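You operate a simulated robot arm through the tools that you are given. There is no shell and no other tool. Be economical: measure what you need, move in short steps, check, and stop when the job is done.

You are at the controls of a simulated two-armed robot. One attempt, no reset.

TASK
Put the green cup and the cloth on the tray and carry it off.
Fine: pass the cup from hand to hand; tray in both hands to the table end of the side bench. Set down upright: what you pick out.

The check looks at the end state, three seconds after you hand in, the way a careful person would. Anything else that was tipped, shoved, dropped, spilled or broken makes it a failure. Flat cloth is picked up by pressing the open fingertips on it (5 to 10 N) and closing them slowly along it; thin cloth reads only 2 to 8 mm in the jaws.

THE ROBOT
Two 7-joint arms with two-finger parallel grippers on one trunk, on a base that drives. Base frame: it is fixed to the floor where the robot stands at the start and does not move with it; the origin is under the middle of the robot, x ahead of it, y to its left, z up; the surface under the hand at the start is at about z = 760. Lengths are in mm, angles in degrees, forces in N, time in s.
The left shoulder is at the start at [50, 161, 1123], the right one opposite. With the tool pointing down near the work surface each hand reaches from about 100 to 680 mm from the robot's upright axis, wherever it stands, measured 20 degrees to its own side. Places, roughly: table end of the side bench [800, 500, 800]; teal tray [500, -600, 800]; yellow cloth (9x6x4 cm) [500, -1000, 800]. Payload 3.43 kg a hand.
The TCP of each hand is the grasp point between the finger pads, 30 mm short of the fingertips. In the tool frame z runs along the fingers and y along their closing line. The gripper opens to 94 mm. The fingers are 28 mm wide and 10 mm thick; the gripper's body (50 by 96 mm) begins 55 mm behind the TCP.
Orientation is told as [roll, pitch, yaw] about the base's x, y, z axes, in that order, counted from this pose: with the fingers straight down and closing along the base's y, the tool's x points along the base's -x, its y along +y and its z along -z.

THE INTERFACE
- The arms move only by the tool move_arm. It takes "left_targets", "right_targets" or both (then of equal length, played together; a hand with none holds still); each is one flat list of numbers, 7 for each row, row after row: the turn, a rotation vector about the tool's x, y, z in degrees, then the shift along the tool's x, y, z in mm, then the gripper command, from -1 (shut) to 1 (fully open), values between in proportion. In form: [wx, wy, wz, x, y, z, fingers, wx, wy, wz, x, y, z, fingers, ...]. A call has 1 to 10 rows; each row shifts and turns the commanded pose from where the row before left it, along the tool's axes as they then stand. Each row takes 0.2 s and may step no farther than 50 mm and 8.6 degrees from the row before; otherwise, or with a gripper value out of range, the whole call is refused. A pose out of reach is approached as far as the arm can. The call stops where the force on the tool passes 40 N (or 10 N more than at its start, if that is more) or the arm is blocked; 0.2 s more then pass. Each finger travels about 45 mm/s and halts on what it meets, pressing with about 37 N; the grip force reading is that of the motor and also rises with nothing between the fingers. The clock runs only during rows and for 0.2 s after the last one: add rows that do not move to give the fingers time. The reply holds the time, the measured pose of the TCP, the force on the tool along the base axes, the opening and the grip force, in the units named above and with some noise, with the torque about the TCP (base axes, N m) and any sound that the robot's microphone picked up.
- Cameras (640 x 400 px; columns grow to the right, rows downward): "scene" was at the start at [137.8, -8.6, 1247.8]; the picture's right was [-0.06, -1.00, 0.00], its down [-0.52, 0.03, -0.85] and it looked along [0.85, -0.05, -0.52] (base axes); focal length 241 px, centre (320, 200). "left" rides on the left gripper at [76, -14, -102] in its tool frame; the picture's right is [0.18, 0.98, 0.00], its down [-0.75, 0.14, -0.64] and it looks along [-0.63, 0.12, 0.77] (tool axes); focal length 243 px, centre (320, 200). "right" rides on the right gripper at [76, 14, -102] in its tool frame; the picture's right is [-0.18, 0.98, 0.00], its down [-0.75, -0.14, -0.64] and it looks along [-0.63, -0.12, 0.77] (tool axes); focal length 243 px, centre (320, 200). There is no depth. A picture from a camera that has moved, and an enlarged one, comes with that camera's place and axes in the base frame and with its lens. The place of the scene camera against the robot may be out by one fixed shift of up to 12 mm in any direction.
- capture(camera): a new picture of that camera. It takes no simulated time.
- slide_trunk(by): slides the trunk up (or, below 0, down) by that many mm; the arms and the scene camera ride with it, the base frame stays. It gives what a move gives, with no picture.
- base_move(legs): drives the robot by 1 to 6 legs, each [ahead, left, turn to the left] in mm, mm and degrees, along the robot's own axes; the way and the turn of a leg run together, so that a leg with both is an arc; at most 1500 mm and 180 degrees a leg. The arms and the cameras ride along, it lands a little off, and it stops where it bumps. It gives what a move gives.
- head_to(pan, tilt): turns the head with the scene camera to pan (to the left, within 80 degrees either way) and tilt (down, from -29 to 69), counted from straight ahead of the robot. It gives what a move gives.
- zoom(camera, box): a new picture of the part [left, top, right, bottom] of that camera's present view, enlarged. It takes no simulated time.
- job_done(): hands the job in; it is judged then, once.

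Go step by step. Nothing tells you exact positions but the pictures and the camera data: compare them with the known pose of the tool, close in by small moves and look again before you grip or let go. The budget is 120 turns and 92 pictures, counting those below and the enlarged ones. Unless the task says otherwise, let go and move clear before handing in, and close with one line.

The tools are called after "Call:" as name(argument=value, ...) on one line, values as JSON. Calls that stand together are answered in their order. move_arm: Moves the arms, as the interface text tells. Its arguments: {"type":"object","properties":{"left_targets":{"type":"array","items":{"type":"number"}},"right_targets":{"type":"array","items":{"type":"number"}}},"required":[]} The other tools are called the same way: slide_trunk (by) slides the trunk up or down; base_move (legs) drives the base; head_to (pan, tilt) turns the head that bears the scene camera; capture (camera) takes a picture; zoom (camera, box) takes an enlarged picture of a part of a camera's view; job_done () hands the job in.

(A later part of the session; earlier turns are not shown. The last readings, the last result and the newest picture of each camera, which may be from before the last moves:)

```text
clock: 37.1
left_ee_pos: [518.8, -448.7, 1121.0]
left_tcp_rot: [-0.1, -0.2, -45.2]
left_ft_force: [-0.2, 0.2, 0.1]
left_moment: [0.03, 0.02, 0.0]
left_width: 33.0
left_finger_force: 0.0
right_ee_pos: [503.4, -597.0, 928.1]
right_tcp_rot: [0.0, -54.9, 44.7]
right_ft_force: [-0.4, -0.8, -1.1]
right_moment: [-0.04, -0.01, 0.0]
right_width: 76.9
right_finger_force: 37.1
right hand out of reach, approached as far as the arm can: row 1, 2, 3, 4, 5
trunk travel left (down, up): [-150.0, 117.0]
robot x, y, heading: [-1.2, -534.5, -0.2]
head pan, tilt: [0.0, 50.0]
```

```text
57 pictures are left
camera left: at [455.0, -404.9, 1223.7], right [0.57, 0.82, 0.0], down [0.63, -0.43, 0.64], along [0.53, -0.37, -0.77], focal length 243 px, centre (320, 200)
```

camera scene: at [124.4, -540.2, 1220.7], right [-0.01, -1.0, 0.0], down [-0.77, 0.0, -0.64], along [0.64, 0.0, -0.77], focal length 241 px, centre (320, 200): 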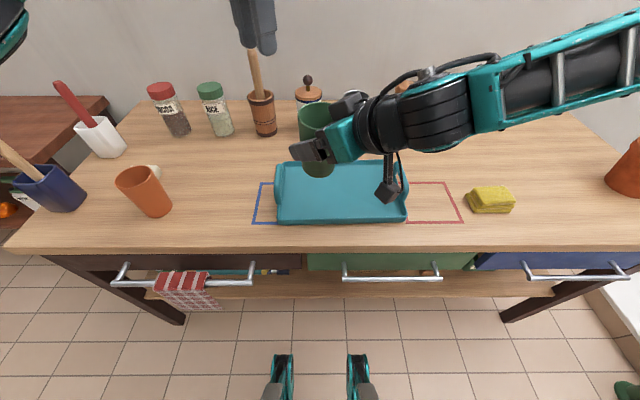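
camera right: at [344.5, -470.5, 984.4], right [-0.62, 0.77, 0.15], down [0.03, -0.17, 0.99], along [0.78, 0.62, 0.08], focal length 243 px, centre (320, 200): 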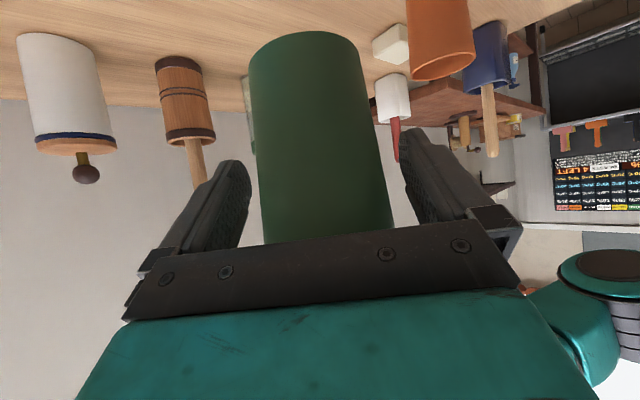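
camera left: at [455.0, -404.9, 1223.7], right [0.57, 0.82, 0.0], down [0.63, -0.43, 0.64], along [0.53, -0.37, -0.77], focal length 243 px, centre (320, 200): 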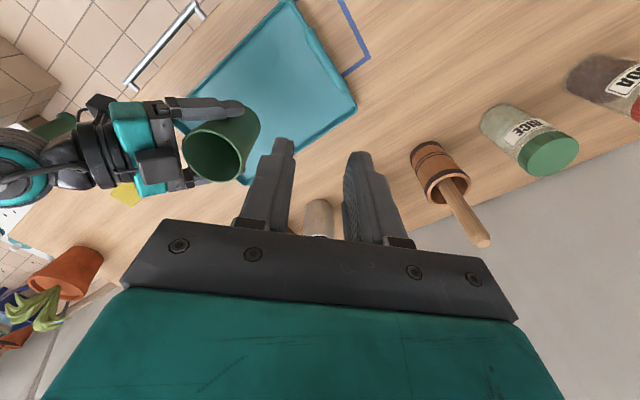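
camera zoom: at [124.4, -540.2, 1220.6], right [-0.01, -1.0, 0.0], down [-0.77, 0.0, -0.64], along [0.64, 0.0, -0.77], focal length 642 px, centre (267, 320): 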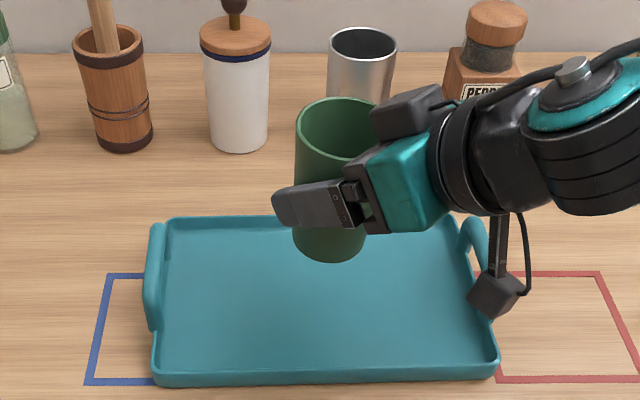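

The 45° yaw limits the reach here, so I'll turn the right hand and cup back toward straight ahead about the vertical.

Call:
move_arm(right_targets=[6.14, 0, 4.3, 0, 0, 0, -1, 6.14, 0, 4.3, 0, 0, 0, -1, 6.14, 0, 4.3, 0, 0, 0, -1, 6.14, 0, 4.3, 0, 0, 0, -1, 6.14, 0, 4.3, 0, 0, 0, -1, 0, 0, 0, 0, 0, 0, -1])

Call:
capture(camera="left")

Call:
zoom(camera="scene", box=[220, 80, 460, 230])

```text
clock: 38.5
left_ee_pos: [519.9, -448.8, 1122.4]
left_tcp_rot: [-0.1, -0.1, -45.2]
left_ft_force: [0.0, 0.0, 0.3]
left_moment: [-0.05, -0.03, -0.01]
left_width: 33.0
left_finger_force: 0.1
right_ee_pos: [489.5, -646.3, 960.4]
right_tcp_rot: [0.2, -55.0, 7.0]
right_ft_force: [-1.0, -0.3, 0.1]
right_moment: [0.02, 0.0, 0.02]
right_width: 76.7
right_finger_force: 37.4
right hand out of reach, approached as far as the arm can: row 1, 2, 3, 4, 5
trunk travel left (down, up): [-150.0, 117.0]
robot x, y, heading: [-6.2, -537.2, -0.5]
head pan, tilt: [0.0, 50.0]
```

```text
56 pictures are left
camera left: at [455.0, -405.0, 1223.7], right [0.57, 0.82, 0.0], down [0.63, -0.43, 0.64], along [0.53, -0.37, -0.77], focal length 243 px, centre (320, 200)
```

left: 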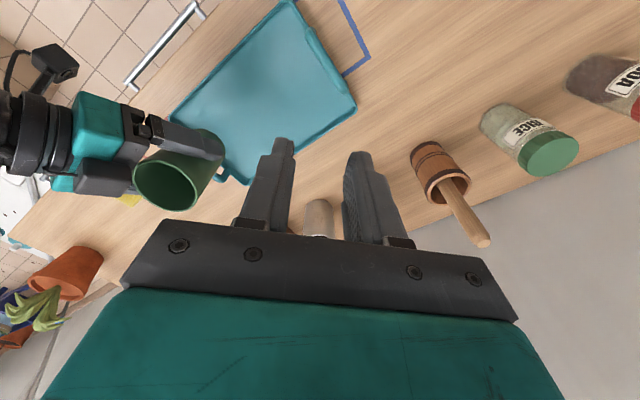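

```text
2.67 times, centred on (340, 155) of scene
camera zoom: at [124.4, -540.2, 1220.6], right [-0.01, -1.0, 0.0], down [-0.77, 0.01, -0.64], along [0.64, 0.0, -0.77], focal length 642 px, centre (267, 320)
```

zoom: 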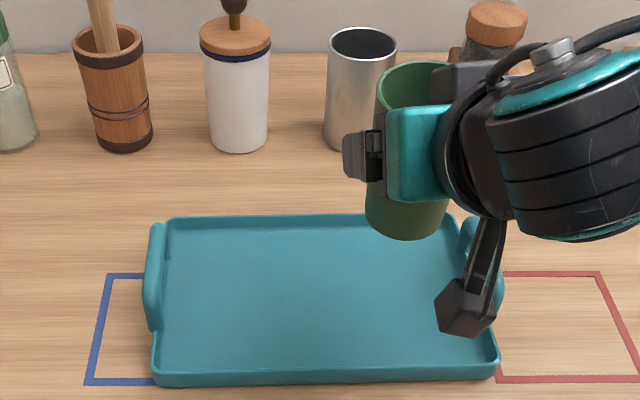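

The hand reaches better near y=-640, so the cup will go on the right half of the tray and the cloth on the left. I'll place the cup by driving the base and lowering the trunk, which keeps the arm's posture.

Call:
base_move(legs=[[40, 28, 0]])

Call:
slide_trunk(by=-95)

Call:
capture(camera="scene")

Call:
capture(camera="left")

Call:
capture(camera="right")

```text
clock: 39.4
left_ee_pos: [559.0, -421.2, 1121.2]
left_tcp_rot: [-0.1, -0.1, -45.3]
left_ft_force: [0.7, -0.7, 0.3]
left_moment: [-0.01, 0.0, 0.03]
left_width: 33.0
left_finger_force: 0.1
right_ee_pos: [530.0, -619.2, 960.0]
right_tcp_rot: [0.0, -54.9, 7.1]
right_ft_force: [-0.3, -0.7, 0.1]
right_moment: [0.01, -0.02, 0.02]
right_width: 76.6
right_finger_force: 37.0
trunk travel left (down, up): [-150.0, 117.0]
robot x, y, heading: [41.5, -511.0, -0.3]
head pan, tilt: [0.0, 50.0]
```

```text
clock: 40.7
left_ee_pos: [559.2, -422.7, 1026.9]
left_tcp_rot: [-0.1, 0.0, -45.2]
left_ft_force: [0.2, 0.8, 0.4]
left_moment: [-0.04, -0.01, -0.01]
left_width: 33.1
left_finger_force: 0.1
right_ee_pos: [531.6, -618.6, 865.0]
right_tcp_rot: [0.1, -55.0, 7.2]
right_ft_force: [-1.0, -0.8, -1.2]
right_moment: [0.03, -0.01, 0.02]
right_width: 76.8
right_finger_force: 37.2
trunk travel left (down, up): [-55.0, 212.0]
robot x, y, heading: [39.4, -512.9, -0.2]
head pan, tilt: [0.0, 50.0]
```

```text
54 pictures are left
camera scene: at [164.3, -513.0, 1125.7], right [-0.01, -1.0, 0.0], down [-0.77, 0.01, -0.64], along [0.64, 0.0, -0.77], focal length 241 px, centre (320, 200)
```

scene: 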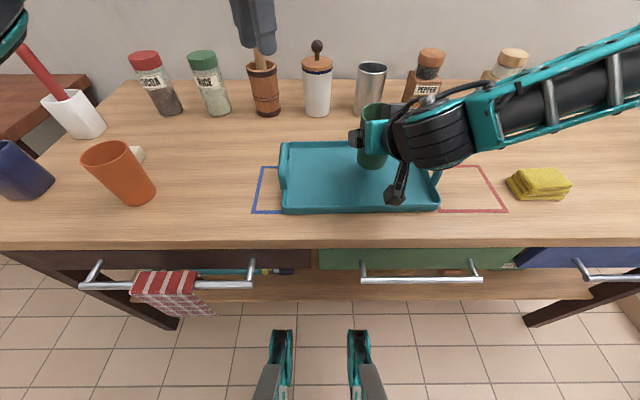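

```text
53 pictures are left
camera left: at [494.9, -378.1, 1128.9], right [0.57, 0.82, 0.0], down [0.63, -0.43, 0.64], along [0.53, -0.37, -0.77], focal length 243 px, centre (320, 200)
```

left: 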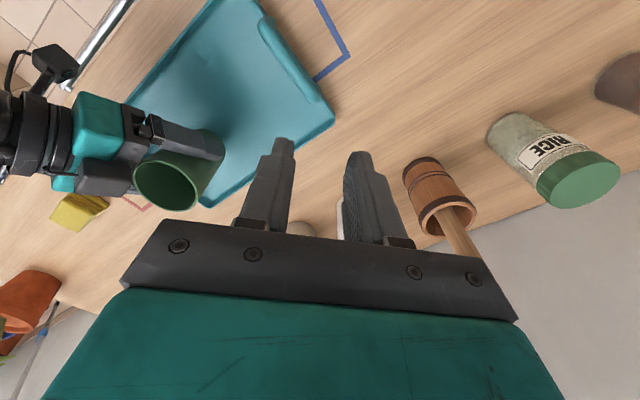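

```text
52 pictures are left
camera right: at [401.6, -620.0, 862.7], right [-0.02, 0.99, 0.15], down [-0.07, -0.15, 0.99], along [1.0, 0.01, 0.08], focal length 243 px, centre (320, 200)
```

right: 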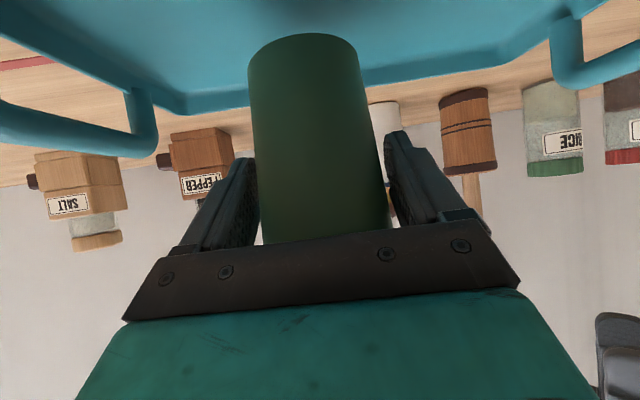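

The cup is upright over the right-centre of the tray with its bottom about 35 mm above the floor. I'll lower the trunk in small steps until it touches.

Call:
slide_trunk(by=-24)

Call:
zoom(camera="scene", box=[260, 60, 500, 210])

Call:
zoom(camera="right", box=[120, 0, 520, 250])

```text
clock: 41.4
left_ee_pos: [557.9, -420.8, 1002.6]
left_tcp_rot: [-0.2, -0.2, -45.3]
left_ft_force: [-0.1, -1.0, -0.1]
left_moment: [0.02, 0.0, 0.0]
left_width: 32.7
left_finger_force: 0.1
right_ee_pos: [531.0, -619.0, 840.2]
right_tcp_rot: [0.1, -55.1, 7.1]
right_ft_force: [-0.1, 0.5, 0.1]
right_moment: [-0.08, 0.02, -0.02]
right_width: 76.5
right_finger_force: 36.8
trunk travel left (down, up): [-31.0, 236.0]
robot x, y, heading: [35.9, -508.7, -0.4]
head pan, tilt: [0.0, 50.0]
```

```text
2.67 times, centred on (380, 135) of scene
camera zoom: at [164.3, -512.9, 1101.6], right [-0.01, -1.0, 0.0], down [-0.77, 0.01, -0.64], along [0.64, 0.0, -0.77], focal length 642 px, centre (160, 373)
```

zoom: 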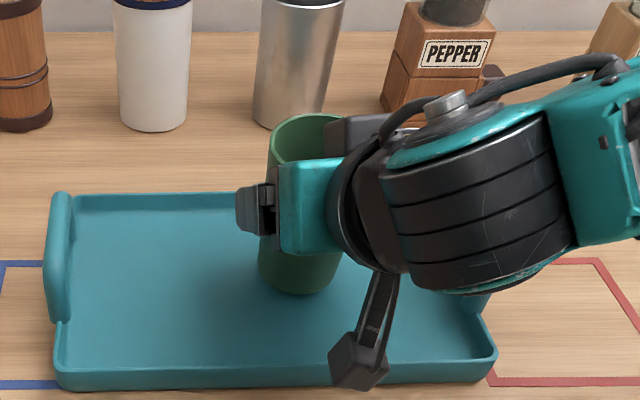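

```text
1.60 times, centred on (320, 125) of right
camera zoom: at [401.6, -620.0, 838.6], right [-0.02, 0.99, 0.15], down [-0.07, -0.15, 0.99], along [1.0, 0.01, 0.08], focal length 388 px, centre (320, 320)
```

zoom: 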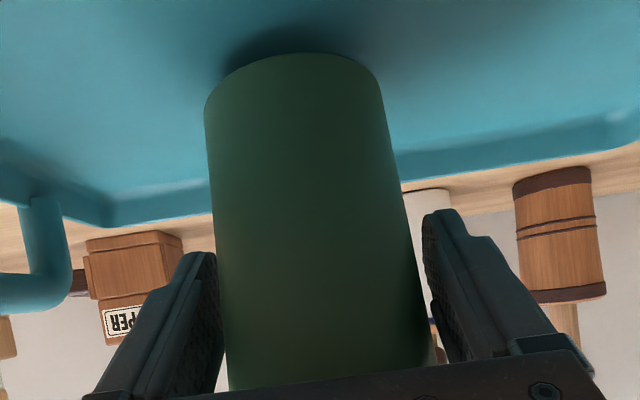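

The bottom is just above the tray floor now. I'll lower in 4 mm steps and watch the force.

Call:
slide_trunk(by=-5)

Call:
slide_trunk(by=-3)

```text
clock: 42.0
left_ee_pos: [558.9, -421.8, 997.3]
left_tcp_rot: [-0.1, -0.1, -45.4]
left_ft_force: [0.4, 0.1, 0.5]
left_moment: [0.01, 0.0, -0.02]
left_width: 32.7
left_finger_force: 0.2
right_ee_pos: [530.3, -620.3, 835.0]
right_tcp_rot: [0.1, -55.0, 7.0]
right_ft_force: [-0.5, 0.0, 0.0]
right_moment: [-0.01, 0.0, -0.04]
right_width: 76.4
right_finger_force: 36.4
trunk travel left (down, up): [-26.0, 241.0]
robot x, y, heading: [42.4, -512.0, -0.5]
head pan, tilt: [0.0, 50.0]
```

```text
clock: 42.5
left_ee_pos: [557.8, -422.1, 994.5]
left_tcp_rot: [-0.1, -0.2, -45.4]
left_ft_force: [-0.1, 0.1, -0.7]
left_moment: [-0.03, -0.01, 0.02]
left_width: 32.8
left_finger_force: 0.1
right_ee_pos: [529.8, -620.1, 834.2]
right_tcp_rot: [0.2, -55.2, 7.1]
right_ft_force: [-2.1, -0.9, 8.4]
right_moment: [-0.08, 0.28, 0.04]
right_width: 76.7
right_finger_force: 36.9
trunk travel left (down, up): [-23.0, 244.0]
robot x, y, heading: [38.1, -505.4, -0.7]
head pan, tilt: [0.0, 50.0]
```

Contact at 8 N: the cup is on the tray floor. I'll open fully and back out along the fingers.

Call:
move_arm(right_targets=[0, 0, 0, 0, 0, 0, 0.7, 0, 0, 0, 0, 0, 0, 1, 0, 0, 0, 0, 0, 0, 1, 0, 0, 0, 0, 0, -15, 1, 0, 0, 0, 0, 0, -15, 1])

Call:
zoom(camera="scene", box=[260, 60, 500, 210])

Call:
capture(camera="right")

```text
clock: 43.7
left_ee_pos: [558.6, -423.6, 994.1]
left_tcp_rot: [-0.1, -0.1, -45.3]
left_ft_force: [0.2, -0.6, 0.3]
left_moment: [0.02, -0.04, 0.01]
left_width: 32.9
left_finger_force: 0.1
right_ee_pos: [505.9, -622.0, 849.9]
right_tcp_rot: [0.1, -55.1, 7.2]
right_ft_force: [0.0, 0.1, 0.0]
right_moment: [-0.01, 0.0, -0.01]
right_width: 94.2
right_finger_force: 0.0
trunk travel left (down, up): [-23.0, 244.0]
robot x, y, heading: [37.2, -507.9, -0.9]
head pan, tilt: [0.0, 50.0]
```

```text
2.67 times, centred on (380, 135) of scene
camera zoom: at [164.3, -513.0, 1093.6], right [-0.01, -1.0, 0.0], down [-0.77, 0.01, -0.64], along [0.64, 0.0, -0.77], focal length 642 px, centre (160, 373)
```

zoom: 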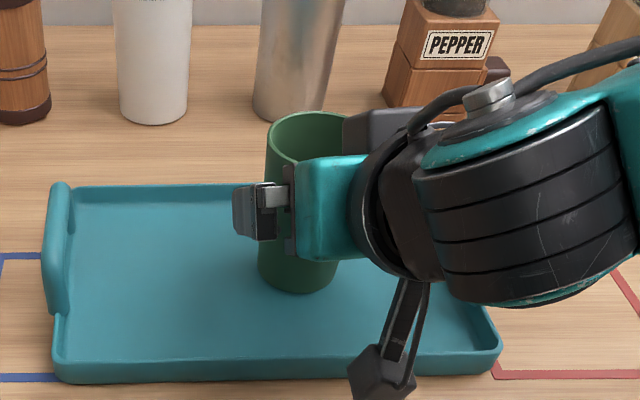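

```text
48 pictures are left
camera right: at [377.1, -622.8, 847.2], right [-0.02, 0.99, 0.15], down [-0.07, -0.15, 0.99], along [1.0, 0.01, 0.08], focal length 243 px, centre (320, 200)
```

right: 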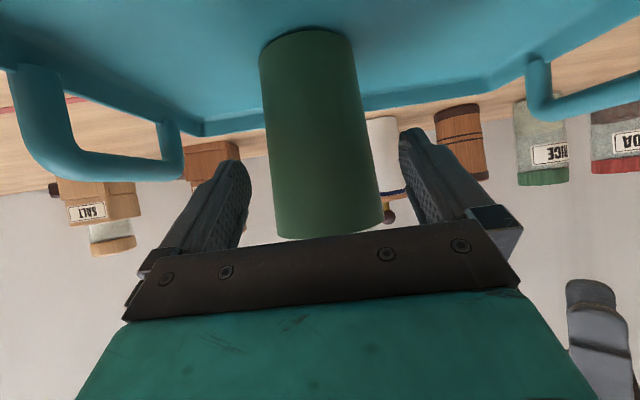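

The cup stands upright on the tray. I'll back the right hand out, raise the trunk and straighten the hand to point down.

Call:
move_arm(right_targets=[0, 0, 0, 0, 0, -25, 1, 0, 0, 0, 0, 0, -30, 1, 0, 0, 0, 0, 0, -30, 1, 0, 0, 0, 0, 0, -30, 1])

Call:
slide_trunk(by=119)

Call:
move_arm(right_targets=[0, 7.9, 0, 0, 0, 0, 1, 0, 7.9, 0, 0, 0, 0, 1, 0, 7.9, 0, 0, 0, 0, 1, 0, 7.9, 0, 0, 0, 0, 1, 0, 7.9, 0, 0, 0, 0, 1, 0, 7.9, 0, 0, 0, 0, 1, 0, 7.7, 0, 0, 0, 0, 1, 0, 0, 7, 0, 0, 0, 1, 0, 0, 0, 0, 0, 0, 1])

Call:
base_move(legs=[[0, -190, 0]])

Call:
capture(camera="right")

```text
clock: 44.7
left_ee_pos: [559.1, -422.5, 994.0]
left_tcp_rot: [0.0, -0.2, -45.3]
left_ft_force: [0.2, 0.1, -0.1]
left_moment: [-0.02, -0.03, 0.0]
left_width: 32.8
left_finger_force: 0.1
right_ee_pos: [441.5, -620.4, 921.4]
right_tcp_rot: [-0.1, -54.8, 7.1]
right_ft_force: [-0.3, 0.3, 0.7]
right_moment: [-0.01, 0.01, 0.02]
right_width: 94.0
right_finger_force: 0.0
right hand out of reach, approached as far as the arm can: row 3, 4
trunk travel left (down, up): [-23.0, 244.0]
robot x, y, heading: [38.6, -508.8, -0.3]
head pan, tilt: [0.0, 50.0]
```

```text
clock: 46.2
left_ee_pos: [558.5, -421.5, 1113.0]
left_tcp_rot: [-0.1, -0.1, -45.3]
left_ft_force: [-0.6, 1.3, -0.6]
left_moment: [0.01, 0.04, 0.01]
left_width: 32.7
left_finger_force: 0.1
right_ee_pos: [440.9, -620.7, 1040.9]
right_tcp_rot: [0.1, -54.8, 7.1]
right_ft_force: [0.1, 0.7, -0.6]
right_moment: [0.0, -0.02, 0.0]
right_width: 94.3
right_finger_force: 0.0
trunk travel left (down, up): [-142.0, 125.0]
robot x, y, heading: [37.4, -508.4, -0.3]
head pan, tilt: [0.0, 50.0]
```

```text
clock: 48.2
left_ee_pos: [558.0, -423.1, 1114.9]
left_tcp_rot: [-0.1, 0.0, -45.3]
left_ft_force: [-0.2, -0.6, -0.5]
left_moment: [0.0, 0.02, -0.01]
left_width: 32.9
left_finger_force: 0.0
right_ee_pos: [441.1, -619.5, 1039.8]
right_tcp_rot: [0.0, 0.2, 0.1]
right_ft_force: [0.3, -1.2, -0.1]
right_moment: [0.0, 0.01, 0.01]
right_width: 94.1
right_finger_force: 0.0
trunk travel left (down, up): [-142.0, 125.0]
robot x, y, heading: [35.5, -507.6, -0.2]
head pan, tilt: [0.0, 50.0]
```

```text
clock: 50.5
left_ee_pos: [557.9, -609.8, 1113.0]
left_tcp_rot: [-0.1, -0.1, -45.3]
left_ft_force: [-0.8, -1.0, -0.1]
left_moment: [0.0, 0.02, 0.01]
left_width: 32.9
left_finger_force: 0.1
right_ee_pos: [441.0, -807.6, 1040.4]
right_tcp_rot: [-0.1, 0.2, 0.4]
right_ft_force: [-0.2, -0.3, 0.0]
right_moment: [0.0, -0.02, 0.0]
right_width: 93.8
right_finger_force: 0.1
trunk travel left (down, up): [-142.0, 125.0]
robot x, y, heading: [38.2, -696.2, -0.3]
head pan, tilt: [0.0, 50.0]
```

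```text
47 pictures are left
camera right: at [364.0, -792.0, 1143.4], right [0.18, 0.98, 0.0], down [0.76, -0.14, 0.64], along [0.63, -0.11, -0.77], focal length 243 px, centre (320, 200)
```

right: 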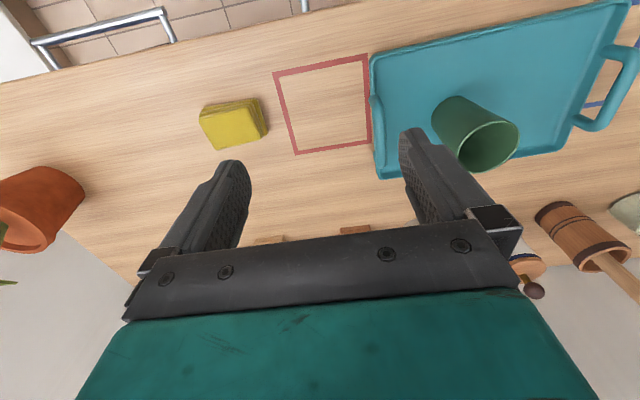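

The yellow cloth lies near [483, -945] with its 9 cm side along y, so I need to close along x. I'll move above it and try turning the right hand to yaw -90°.

Call:
move_arm(right_targets=[0, 0, 0, -10.5, -34, 20, 1, 0, 0, 0, -10.5, -34, 20, 1, 0, 0, 0, -10.5, -34, 20, 1, 0, 0, 0, -10.5, -34, 20, 1])

Call:
move_arm(right_targets=[0, 0, 8.5, 0, 0, 0, 1, 0, 0, 8.5, 0, 0, 0, 1, 0, 0, 8.5, 0, 0, 0, 1, 0, 0, 8.5, 0, 0, 0, 1, 0, 0, 8.5, 0, 0, 0, 1, 0, 0, 8.5, 0, 0, 0, 1, 0, 0, 8.5, 0, 0, 0, 1])

```text
clock: 51.5
left_ee_pos: [557.9, -608.9, 1113.3]
left_tcp_rot: [-0.1, -0.1, -45.2]
left_ft_force: [-0.1, 0.0, 0.3]
left_moment: [-0.02, 0.01, -0.03]
left_width: 32.9
left_finger_force: 0.0
right_ee_pos: [483.0, -942.2, 960.8]
right_tcp_rot: [0.1, 0.2, 0.3]
right_ft_force: [-1.0, 0.3, -0.5]
right_moment: [-0.02, -0.01, -0.01]
right_width: 94.0
right_finger_force: 0.0
trunk travel left (down, up): [-142.0, 125.0]
robot x, y, heading: [38.7, -695.9, -0.3]
head pan, tilt: [0.0, 50.0]
```

```text
clock: 53.1
left_ee_pos: [557.8, -608.9, 1113.7]
left_tcp_rot: [-0.1, -0.1, -45.3]
left_ft_force: [1.0, -0.6, -0.4]
left_moment: [-0.02, 0.03, 0.0]
left_width: 33.0
left_finger_force: 0.0
right_ee_pos: [482.3, -942.8, 959.5]
right_tcp_rot: [-0.1, 0.1, -59.4]
right_ft_force: [-0.1, -0.2, 0.6]
right_moment: [-0.01, -0.01, 0.01]
right_width: 94.1
right_finger_force: 0.1
trunk travel left (down, up): [-142.0, 125.0]
robot x, y, heading: [40.1, -696.7, -0.3]
head pan, tilt: [0.0, 50.0]
```

That direction works without limits. I'll finish the turn to -90° and look.

Call:
move_arm(right_targets=[0, 0, 7.6, 0, 0, 0, 1, 0, 0, 7.6, 0, 0, 0, 1, 0, 0, 7.6, 0, 0, 0, 1, 0, 0, 7.6, 0, 0, 0, 1, 0, 0, 0, 0, 0, 0, 1])

Call:
capture(camera="right")

Call:
head_to(pan=-35, tilt=40)

Call:
capture(camera="scene")

```text
clock: 54.3
left_ee_pos: [558.4, -608.9, 1113.8]
left_tcp_rot: [-0.2, 0.0, -45.2]
left_ft_force: [0.5, -0.8, 0.2]
left_moment: [-0.02, -0.01, -0.03]
left_width: 32.8
left_finger_force: 0.0
right_ee_pos: [483.4, -943.6, 959.7]
right_tcp_rot: [-0.2, 0.0, -89.7]
right_ft_force: [0.2, 0.4, 0.7]
right_moment: [0.01, 0.02, 0.0]
right_width: 93.8
right_finger_force: 0.0
trunk travel left (down, up): [-142.0, 125.0]
robot x, y, heading: [39.2, -697.7, -0.3]
head pan, tilt: [0.0, 50.0]
```

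```text
46 pictures are left
camera right: at [496.4, -865.5, 1062.8], right [0.98, -0.18, 0.0], down [-0.14, -0.75, 0.64], along [-0.12, -0.63, -0.77], focal length 243 px, centre (320, 200)
```

right: 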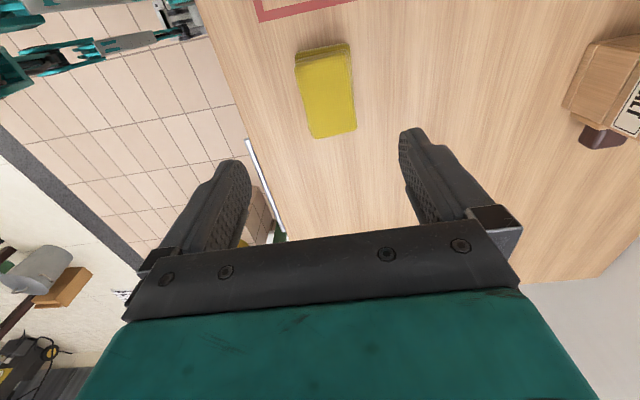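

```text
clock: 55.3
left_ee_pos: [557.2, -608.4, 1113.1]
left_tcp_rot: [-0.2, -0.1, -45.2]
left_ft_force: [1.1, 0.0, 0.2]
left_moment: [-0.01, 0.01, 0.01]
left_width: 32.8
left_finger_force: 0.1
right_ee_pos: [482.5, -942.3, 958.9]
right_tcp_rot: [-0.2, 0.0, -89.6]
right_ft_force: [0.2, -0.2, 0.0]
right_moment: [0.01, -0.05, -0.02]
right_width: 94.0
right_finger_force: 0.1
trunk travel left (down, up): [-142.0, 125.0]
robot x, y, heading: [39.9, -697.5, -0.0]
head pan, tilt: [-35.0, 40.0]
```

```text
45 pictures are left
camera scene: at [155.6, -749.1, 1226.8], right [-0.58, -0.82, 0.0], down [-0.53, 0.37, -0.77], along [0.63, -0.44, -0.64], focal length 241 px, centre (320, 200)
```

scene: 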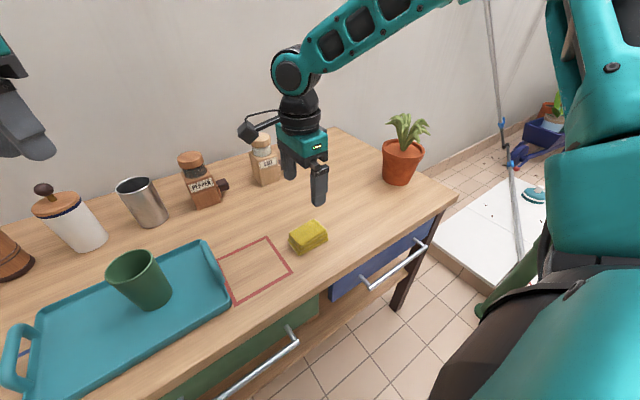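

The cloth's centre is about [492, -946], aligned with y. I'll shift 9 mm and come down around it, then check.

Call:
move_arm(right_targets=[0, 0, 0, -3, 9.5, 20, 1, 0, 0, 0, 0, 0, 35, 1, 0, 0, 0, 0, 0, 35, 1, 0, 0, 0, 0, 0, 30, 1, 0, 0, 0, 0, 0, 0, 1])

Call:
capture(camera="right")

Call:
zoom(camera="scene", box=[240, 150, 400, 250])

```text
clock: 56.5
left_ee_pos: [557.9, -609.5, 1113.6]
left_tcp_rot: [-0.1, -0.1, -45.2]
left_ft_force: [-0.3, -0.8, 0.3]
left_moment: [0.01, 0.02, -0.01]
left_width: 32.8
left_finger_force: 0.0
right_ee_pos: [492.6, -947.0, 837.3]
right_tcp_rot: [0.0, -0.1, -89.6]
right_ft_force: [-1.3, 0.2, -0.2]
right_moment: [0.03, -0.07, 0.01]
right_width: 93.8
right_finger_force: 0.0
trunk travel left (down, up): [-142.0, 125.0]
robot x, y, heading: [39.7, -696.7, -0.4]
head pan, tilt: [-35.0, 40.0]
```

```text
44 pictures are left
camera right: at [505.9, -869.7, 940.8], right [0.98, -0.18, 0.0], down [-0.13, -0.76, 0.64], along [-0.12, -0.63, -0.77], focal length 243 px, centre (320, 200)
```

right: 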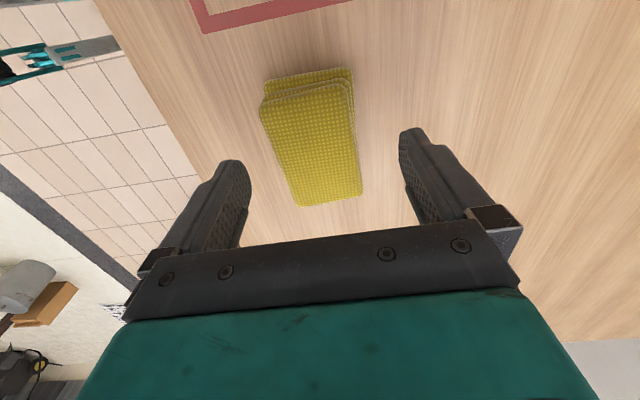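

```text
4.00 times, centred on (320, 200) of scene
camera zoom: at [155.5, -749.1, 1226.8], right [-0.58, -0.82, 0.0], down [-0.52, 0.37, -0.77], along [0.63, -0.44, -0.64], focal length 963 px, centre (320, 200)
```

zoom: 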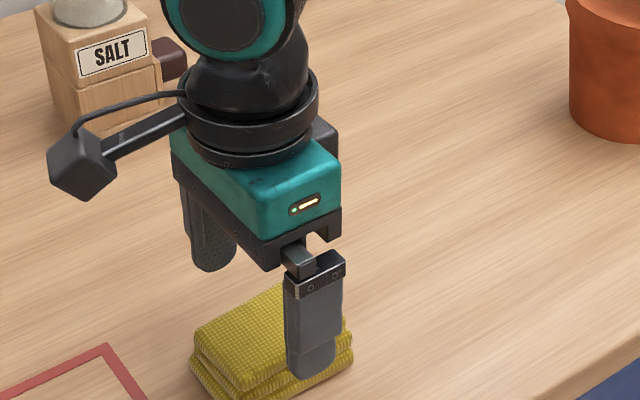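

It's a folded cloth stack, centred between the fingers. I'll descend 32 mm and close slowly.

Call:
move_arm(right_targets=[0, 0, 0, 0, 0, 16, 1, 0, 0, 0, 0, 0, 16, 1, 0, 0, 0, 0, 0, 0, 1, 0, 0, 0, 0, 0, 0, 0.7, 0, 0, 0, 0, 0, 0, 0.4, 0, 0, 0, 0, 0, 0, 0.1, 0, 0, 0, 0, 0, 0, -0.3, 0, 0, 0, 0, 0, 0, -0.7, 0, 0, 0, 0, 0, 0, -1, 0, 0, 0, 0, 0, 0, -1])

Call:
zoom(camera="scene", box=[240, 150, 400, 250])

```text
clock: 58.7
left_ee_pos: [557.8, -608.5, 1112.8]
left_tcp_rot: [-0.1, -0.1, -45.2]
left_ft_force: [-0.2, 0.5, 0.1]
left_moment: [-0.04, 0.0, -0.01]
left_width: 32.8
left_finger_force: 0.0
right_ee_pos: [490.8, -945.9, 806.3]
right_tcp_rot: [-0.1, 0.1, -89.6]
right_ft_force: [-0.4, -0.6, -0.1]
right_moment: [0.0, -0.01, 0.01]
right_width: 58.9
right_finger_force: 37.3
trunk travel left (down, up): [-142.0, 125.0]
robot x, y, heading: [39.0, -699.0, -0.3]
head pan, tilt: [-35.0, 40.0]
```

```text
4.00 times, centred on (320, 200) of scene
camera zoom: at [155.6, -749.1, 1226.8], right [-0.58, -0.82, 0.0], down [-0.52, 0.37, -0.77], along [0.63, -0.44, -0.64], focal length 963 px, centre (320, 200)
```

zoom: 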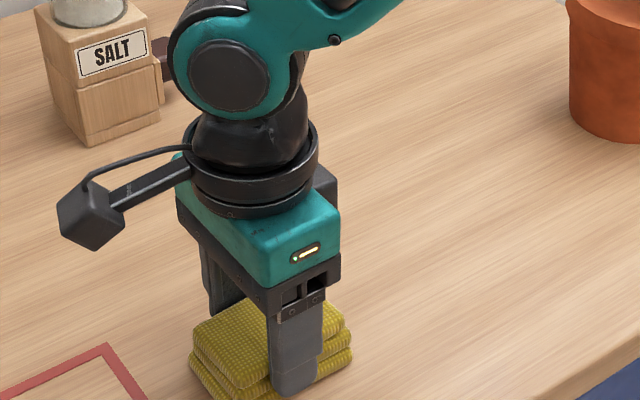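

The cloth is gripped at 59 mm. I'll lift it, back off slightly and drive left so the cloth comes over the left half of the tray.

Call:
move_arm(right_targets=[0, 0, 0, 0, 0, -20, -1, 0, 0, 0, 0, 0, -40, -1, 0, 0, 0, 0, 0, -45, -1, 0, 0, 0, 0, 0, -45, -1, 0, 0, 0, 0, 0, 0, -1])

Call:
base_move(legs=[[-40, 0, 0], [0, 420, 0]])

Call:
capture(camera="scene")

Call:
capture(camera="right")

```text
clock: 59.9
left_ee_pos: [556.9, -609.7, 1112.4]
left_tcp_rot: [-0.1, -0.1, -45.3]
left_ft_force: [-0.4, 2.3, -0.7]
left_moment: [-0.02, 0.0, -0.02]
left_width: 33.0
left_finger_force: 0.0
right_ee_pos: [492.5, -946.6, 959.4]
right_tcp_rot: [-0.2, -0.1, -89.6]
right_ft_force: [0.2, -0.2, -1.6]
right_moment: [-0.02, 0.01, 0.03]
right_width: 59.0
right_finger_force: 36.5
trunk travel left (down, up): [-142.0, 125.0]
robot x, y, heading: [36.4, -697.5, -0.4]
head pan, tilt: [-35.0, 40.0]
```

```text
clock: 64.6
left_ee_pos: [521.1, -187.2, 1114.3]
left_tcp_rot: [0.0, -0.1, -45.5]
left_ft_force: [0.4, -0.2, 0.0]
left_moment: [0.02, -0.04, -0.04]
left_width: 32.9
left_finger_force: 0.0
right_ee_pos: [455.4, -523.8, 958.5]
right_tcp_rot: [-0.2, 0.0, -90.0]
right_ft_force: [-0.1, -0.2, 0.0]
right_moment: [-0.01, 0.01, -0.01]
right_width: 58.9
right_finger_force: 36.9
trunk travel left (down, up): [-142.0, 125.0]
robot x, y, heading: [-1.2, -272.9, -0.6]
head pan, tilt: [-35.0, 40.0]
```

```text
41 pictures are left
camera scene: at [119.1, -324.3, 1226.8], right [-0.58, -0.81, 0.0], down [-0.52, 0.37, -0.77], along [0.62, -0.45, -0.64], focal length 241 px, centre (320, 200)
```

scene: 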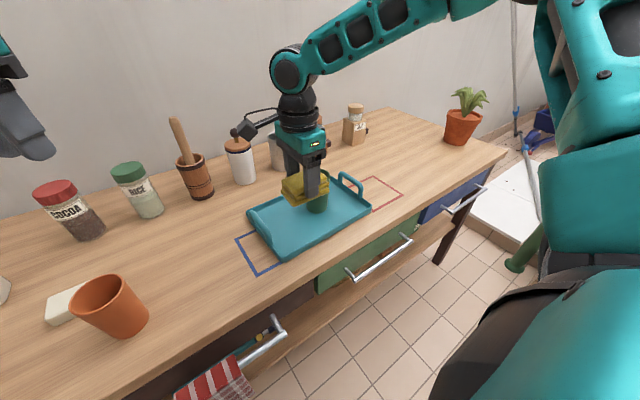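

```text
40 pictures are left
camera right: at [469.2, -446.1, 1062.4], right [0.98, -0.18, 0.0], down [-0.14, -0.75, 0.64], along [-0.12, -0.63, -0.77], focal length 243 px, centre (320, 200)
```

right: 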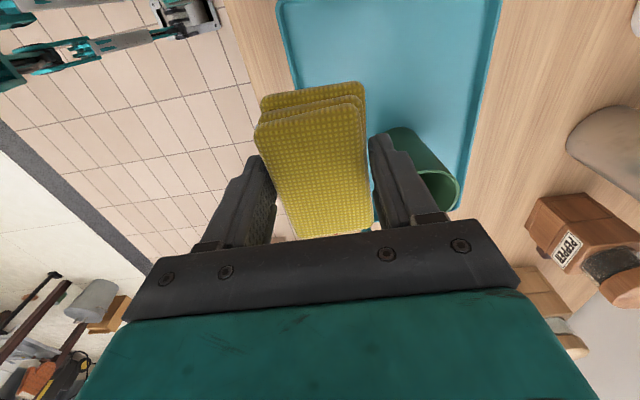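

The cloth is at y≈-524 over the tray's left half. I'll move 64 mm forward to the tray's midline and lower to about 40 mm above the tray floor.

Call:
move_arm(right_targets=[0, 0, 0, 2, 32, 0, -1, 0, 0, 0, 2, 32, 0, -1, 0, 0, 0, 0, 0, 35, -1, 0, 0, 0, 0, 0, 35, -1, 0, 0, 0, 0, 0, 30, -1, 0, 0, 0, 0, 0, 0, -1])

Call:
zoom(camera="scene", box=[220, 130, 420, 255])

Call:
capture(camera="right")

```text
clock: 66.0
left_ee_pos: [521.4, -186.8, 1114.3]
left_tcp_rot: [-0.1, -0.1, -45.5]
left_ft_force: [-0.3, -0.3, 0.0]
left_moment: [0.0, 0.03, 0.0]
left_width: 32.9
left_finger_force: 0.1
right_ee_pos: [510.0, -524.3, 865.6]
right_tcp_rot: [-0.1, 0.0, -90.0]
right_ft_force: [0.5, 0.3, -0.2]
right_moment: [0.0, 0.02, 0.01]
right_width: 58.6
right_finger_force: 37.2
right hand out of reach, approached as far as the arm can: row 5
trunk travel left (down, up): [-142.0, 125.0]
robot x, y, heading: [0.0, -273.3, -0.6]
head pan, tilt: [-35.0, 40.0]
```

```text
3.20 times, centred on (320, 192) of scene
camera zoom: at [119.1, -324.4, 1226.8], right [-0.58, -0.81, 0.0], down [-0.52, 0.37, -0.77], along [0.62, -0.45, -0.64], focal length 771 px, centre (320, 224)
```

zoom: 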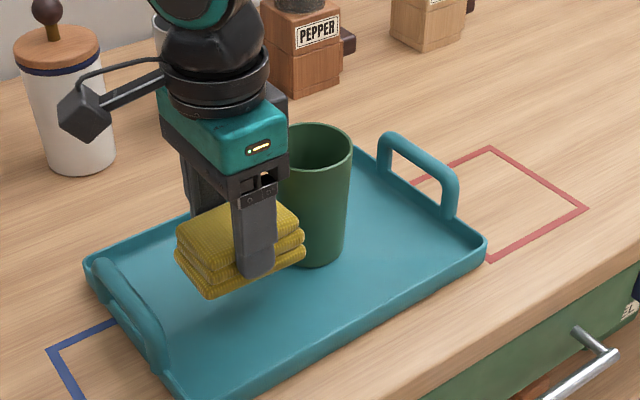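

```text
38 pictures are left
camera right: at [523.7, -447.5, 969.0], right [0.98, -0.18, 0.0], down [-0.14, -0.75, 0.64], along [-0.12, -0.63, -0.77], focal length 243 px, centre (320, 200)
```

right: 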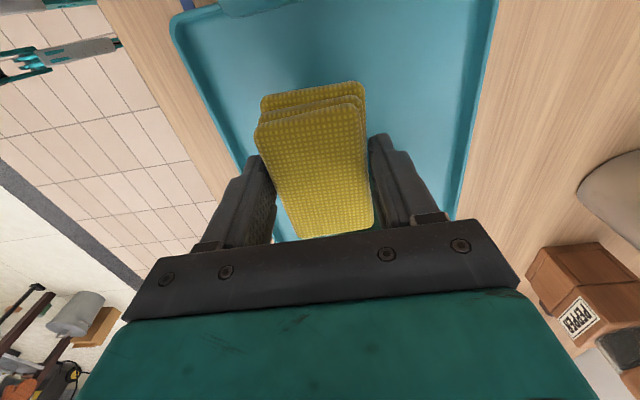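

The position is good: over the left half and clear of the cup. The arm is at its low reach, so I'll use the trunk for the rest of the way down.

Call:
slide_trunk(by=-44)

Call:
zoom(camera="scene", box=[220, 110, 420, 235])

```text
clock: 66.9
left_ee_pos: [523.1, -186.6, 1069.7]
left_tcp_rot: [-0.1, -0.1, -45.5]
left_ft_force: [-0.2, 0.0, 0.2]
left_moment: [0.01, 0.0, -0.01]
left_width: 33.0
left_finger_force: 0.0
right_ee_pos: [510.7, -524.7, 822.6]
right_tcp_rot: [-0.2, 0.1, -90.0]
right_ft_force: [-0.1, -0.1, -0.5]
right_moment: [-0.02, 0.05, -0.02]
right_width: 58.6
right_finger_force: 37.3
trunk travel left (down, up): [-98.0, 169.0]
robot x, y, heading: [-0.4, -271.5, -0.6]
head pan, tilt: [-35.0, 40.0]
```

```text
3.20 times, centred on (320, 172) of scene
camera zoom: at [118.9, -324.4, 1182.8], right [-0.58, -0.81, 0.0], down [-0.52, 0.37, -0.77], along [0.62, -0.45, -0.64], focal length 771 px, centre (320, 288)
```

zoom: 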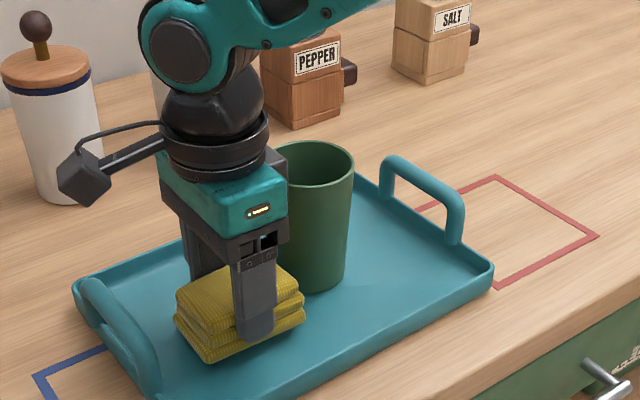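

Call:
slide_trunk(by=-5)

Call:
slide_trunk(by=-3)

```text
clock: 67.4
left_ee_pos: [521.4, -186.1, 1064.7]
left_tcp_rot: [-0.1, -0.1, -45.5]
left_ft_force: [0.4, 0.8, 0.0]
left_moment: [0.02, -0.03, -0.01]
left_width: 33.0
left_finger_force: 0.1
right_ee_pos: [509.4, -524.2, 817.1]
right_tcp_rot: [-0.1, 0.2, -90.0]
right_ft_force: [-0.7, 0.3, -1.1]
right_moment: [-0.01, 0.02, 0.0]
right_width: 59.0
right_finger_force: 36.7
trunk travel left (down, up): [-93.0, 174.0]
robot x, y, heading: [1.3, -271.6, -0.5]
head pan, tilt: [-35.0, 40.0]
```

```text
clock: 68.0
left_ee_pos: [521.6, -187.4, 1063.1]
left_tcp_rot: [0.0, -0.1, -45.5]
left_ft_force: [0.0, -0.1, 0.1]
left_moment: [-0.02, -0.01, 0.01]
left_width: 33.0
left_finger_force: 0.0
right_ee_pos: [510.0, -526.0, 814.5]
right_tcp_rot: [-0.1, 0.0, -90.0]
right_ft_force: [0.4, 0.3, -0.6]
right_moment: [0.01, 0.01, -0.02]
right_width: 59.0
right_finger_force: 37.0
trunk travel left (down, up): [-90.0, 177.0]
robot x, y, heading: [2.0, -269.2, -0.3]
head pan, tilt: [-35.0, 40.0]
```

Call:
slide_trunk(by=-3)

Call:
slide_trunk(by=-3)

```text
clock: 68.5
left_ee_pos: [521.1, -186.7, 1057.9]
left_tcp_rot: [0.0, -0.1, -45.6]
left_ft_force: [-0.9, 0.0, -0.5]
left_moment: [-0.04, 0.01, -0.03]
left_width: 32.6
left_finger_force: 0.0
right_ee_pos: [510.6, -524.6, 811.4]
right_tcp_rot: [0.0, 0.0, -90.0]
right_ft_force: [-1.7, -1.4, 7.5]
right_moment: [-0.05, 0.07, -0.03]
right_width: 58.7
right_finger_force: 36.8
trunk travel left (down, up): [-87.0, 180.0]
robot x, y, heading: [3.5, -270.3, -0.7]
head pan, tilt: [-35.0, 40.0]
```

```text
clock: 69.0
left_ee_pos: [520.6, -186.9, 1055.9]
left_tcp_rot: [0.1, -0.3, -45.4]
left_ft_force: [0.3, -0.1, 0.6]
left_moment: [-0.01, 0.03, 0.0]
left_width: 33.0
left_finger_force: 0.0
right_ee_pos: [510.4, -524.4, 810.8]
right_tcp_rot: [0.3, 0.0, -90.1]
right_ft_force: [-3.3, -5.9, 28.8]
right_moment: [-0.19, 0.61, 0.0]
right_width: 59.0
right_finger_force: 36.6
trunk travel left (down, up): [-84.0, 183.0]
robot x, y, heading: [1.9, -274.1, -0.9]
head pan, tilt: [-35.0, 40.0]
```

The cloth is in firm contact. I'll ease the pressure by 3 mm, open, and lift straight up with the trunk.

Call:
slide_trunk(by=3)

Call:
move_arm(right_targets=[0, 0, 0, 0, 0, 0, 0.5, 0, 0, 0, 0, 0, 0, 0.9, 0, 0, 0, 0, 0, 0, 0.9])

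Call:
slide_trunk(by=150)

Call:
capture(camera="scene")

Call:
capture(camera="right")

```text
clock: 69.5
left_ee_pos: [521.1, -187.1, 1059.0]
left_tcp_rot: [-0.1, -0.1, -45.5]
left_ft_force: [-0.2, 0.3, 0.9]
left_moment: [-0.03, -0.02, -0.01]
left_width: 32.9
left_finger_force: 0.1
right_ee_pos: [509.7, -524.6, 811.5]
right_tcp_rot: [0.1, 0.1, -90.0]
right_ft_force: [2.8, -2.0, 18.4]
right_moment: [-0.07, -0.05, -0.03]
right_width: 59.0
right_finger_force: 36.7
trunk travel left (down, up): [-87.0, 180.0]
robot x, y, heading: [1.1, -269.8, -0.7]
head pan, tilt: [-35.0, 40.0]
```

```text
clock: 70.3
left_ee_pos: [521.7, -187.5, 1057.9]
left_tcp_rot: [-0.2, -0.2, -45.5]
left_ft_force: [-0.3, 0.3, -0.8]
left_moment: [0.01, 0.02, 0.0]
left_width: 32.8
left_finger_force: 0.0
right_ee_pos: [509.3, -525.0, 810.1]
right_tcp_rot: [-0.3, 0.0, -90.0]
right_ft_force: [-0.1, 0.0, -0.1]
right_moment: [-0.02, -0.01, 0.0]
right_width: 89.4
right_finger_force: 0.0
trunk travel left (down, up): [-87.0, 180.0]
robot x, y, heading: [-0.0, -272.8, -0.7]
head pan, tilt: [-35.0, 40.0]
```

```text
clock: 72.1
left_ee_pos: [521.0, -187.4, 1208.6]
left_tcp_rot: [-0.1, -0.1, -45.5]
left_ft_force: [-0.1, 0.8, -0.5]
left_moment: [0.02, 0.0, 0.01]
left_width: 32.9
left_finger_force: 0.1
right_ee_pos: [509.2, -524.9, 960.3]
right_tcp_rot: [-0.2, 0.0, -90.0]
right_ft_force: [-0.9, 0.2, -0.1]
right_moment: [0.0, 0.01, -0.02]
right_width: 89.2
right_finger_force: 0.1
trunk travel left (down, up): [-237.0, 30.0]
robot x, y, heading: [0.2, -272.2, -0.4]
head pan, tilt: [-35.0, 40.0]
```

```text
36 pictures are left
camera scene: at [119.2, -324.4, 1321.8], right [-0.58, -0.81, 0.0], down [-0.52, 0.37, -0.77], along [0.62, -0.45, -0.64], focal length 241 px, centre (320, 200)
```

scene: 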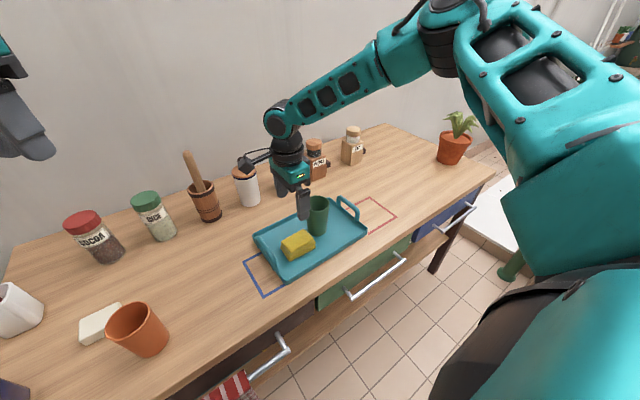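

```text
35 pictures are left
camera right: at [523.9, -447.5, 1064.2], right [0.98, -0.18, 0.0], down [-0.14, -0.75, 0.64], along [-0.12, -0.63, -0.77], focal length 243 px, centre (320, 200)
```

right: 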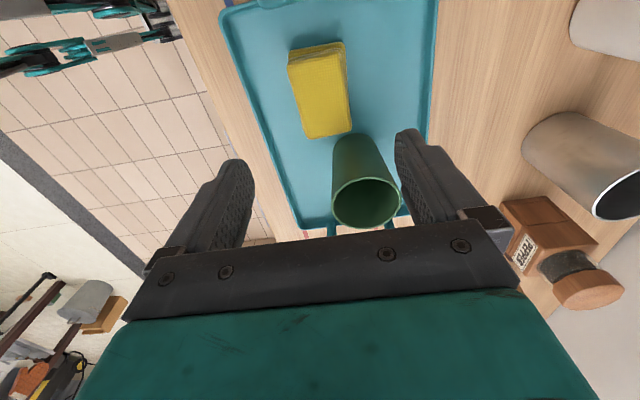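

Cup and cloth both sit well on the tray. Next I'll set both hands to yaw 0 and centre the robot in front of the tray to take the handles.

Call:
move_arm(left_targets=[0, 0, -7.5, 0, 0, 0, 1, 0, 0, -7.5, 0, 0, 0, 1, 0, 0, -7.5, 0, 0, 0, 1, 0, 0, -7.5, 0, 0, 0, 1, 0, 0, -7.5, 0, 0, 0, 1, 0, 0, -7.5, 0, 0, 0, 1, 0, 0, 0, 0, 0, 0, 1, 0, 0, 0, 0, 0, 0, 1, 0, 0, 0, 0, 0, 0, 1, 0, 0, 0, 0, 0, 0, 1], right_targets=[0, 0, -8.4, 0, 0, 0, 1, 0, 0, -8.4, 0, 0, 0, 1, 0, 0, -8.4, 0, 0, 0, 1, 0, 0, -8.4, 0, 0, 0, 1, 0, 0, -8.4, 0, 0, 0, 1, 0, 0, -8.4, 0, 0, 0, 1, 0, 0, -8.4, 0, 0, 0, 1, 0, 0, -8.4, 0, 0, 0, 1, 0, 0, -8.4, 0, 0, 0, 1, 0, 0, -8.4, 0, 0, 0, 1])

Call:
base_move(legs=[[0, -316, 0]])

Call:
head_to(pan=0, tilt=55)

Call:
capture(camera="scene")

Call:
capture(camera="right")

```text
clock: 74.3
left_ee_pos: [522.3, -185.9, 1209.4]
left_tcp_rot: [-0.3, 0.1, -0.5]
left_ft_force: [0.1, -0.2, 0.0]
left_moment: [0.01, -0.02, 0.03]
left_width: 94.1
left_finger_force: 0.1
right_ee_pos: [509.9, -525.2, 960.7]
right_tcp_rot: [0.0, 0.2, -5.9]
right_ft_force: [-1.3, -0.3, -0.2]
right_moment: [0.0, 0.0, 0.02]
right_width: 94.1
right_finger_force: 0.0
trunk travel left (down, up): [-237.0, 30.0]
robot x, y, heading: [5.0, -271.4, -0.7]
head pan, tilt: [-35.0, 40.0]
```

```text
clock: 77.6
left_ee_pos: [517.9, -501.8, 1209.2]
left_tcp_rot: [-0.1, 0.0, -0.6]
left_ft_force: [-0.8, -0.1, -0.2]
left_moment: [-0.02, -0.04, 0.04]
left_width: 94.1
left_finger_force: 0.1
right_ee_pos: [505.9, -841.6, 960.1]
right_tcp_rot: [0.2, 0.1, -6.1]
right_ft_force: [-0.4, -0.4, 0.9]
right_moment: [0.03, 0.0, 0.02]
right_width: 93.9
right_finger_force: 0.1
trunk travel left (down, up): [-237.0, 30.0]
robot x, y, heading: [-3.4, -583.6, -0.8]
head pan, tilt: [-35.0, 40.0]
```

```text
clock: 78.6
left_ee_pos: [518.4, -502.5, 1208.8]
left_tcp_rot: [-0.2, 0.0, -0.6]
left_ft_force: [0.4, 0.1, 0.6]
left_moment: [0.02, -0.04, 0.02]
left_width: 94.0
left_finger_force: 0.0
right_ee_pos: [505.9, -840.2, 961.1]
right_tcp_rot: [0.0, 0.1, -6.2]
right_ft_force: [-0.5, 0.2, 0.6]
right_moment: [0.01, 0.0, 0.01]
right_width: 94.0
right_finger_force: 0.2
trunk travel left (down, up): [-237.0, 30.0]
robot x, y, heading: [-1.4, -584.9, -0.9]
head pan, tilt: [0.0, 55.0]
```

```text
34 pictures are left
camera scene: at [118.2, -590.7, 1301.2], right [-0.01, -1.0, 0.0], down [-0.82, 0.01, -0.57], along [0.57, -0.01, -0.82], focal length 241 px, centre (320, 200)
```

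scene: 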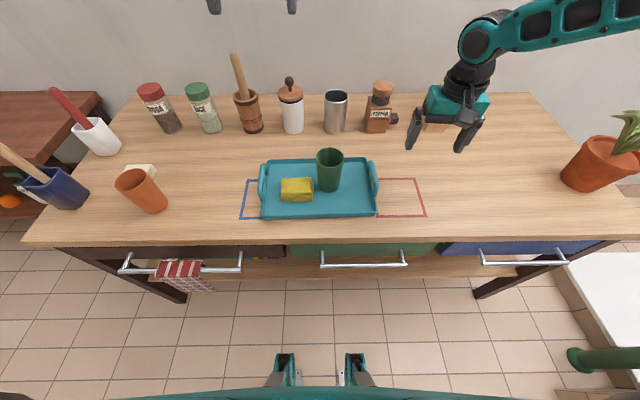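

```text
33 pictures are left
camera right: at [431.1, -817.5, 1064.4], right [0.29, 0.96, 0.0], down [0.74, -0.22, 0.64], along [0.61, -0.18, -0.77], focal length 243 px, centre (320, 200)
```

right: 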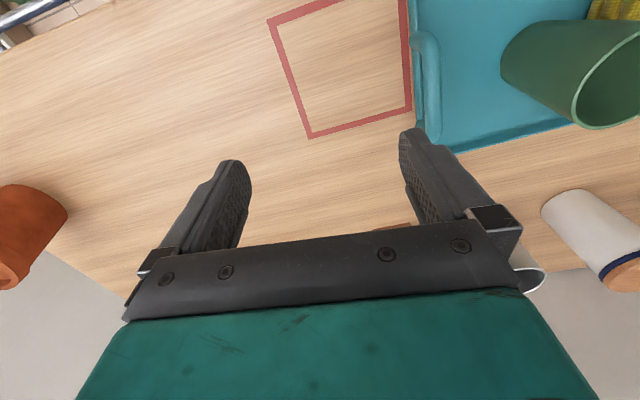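

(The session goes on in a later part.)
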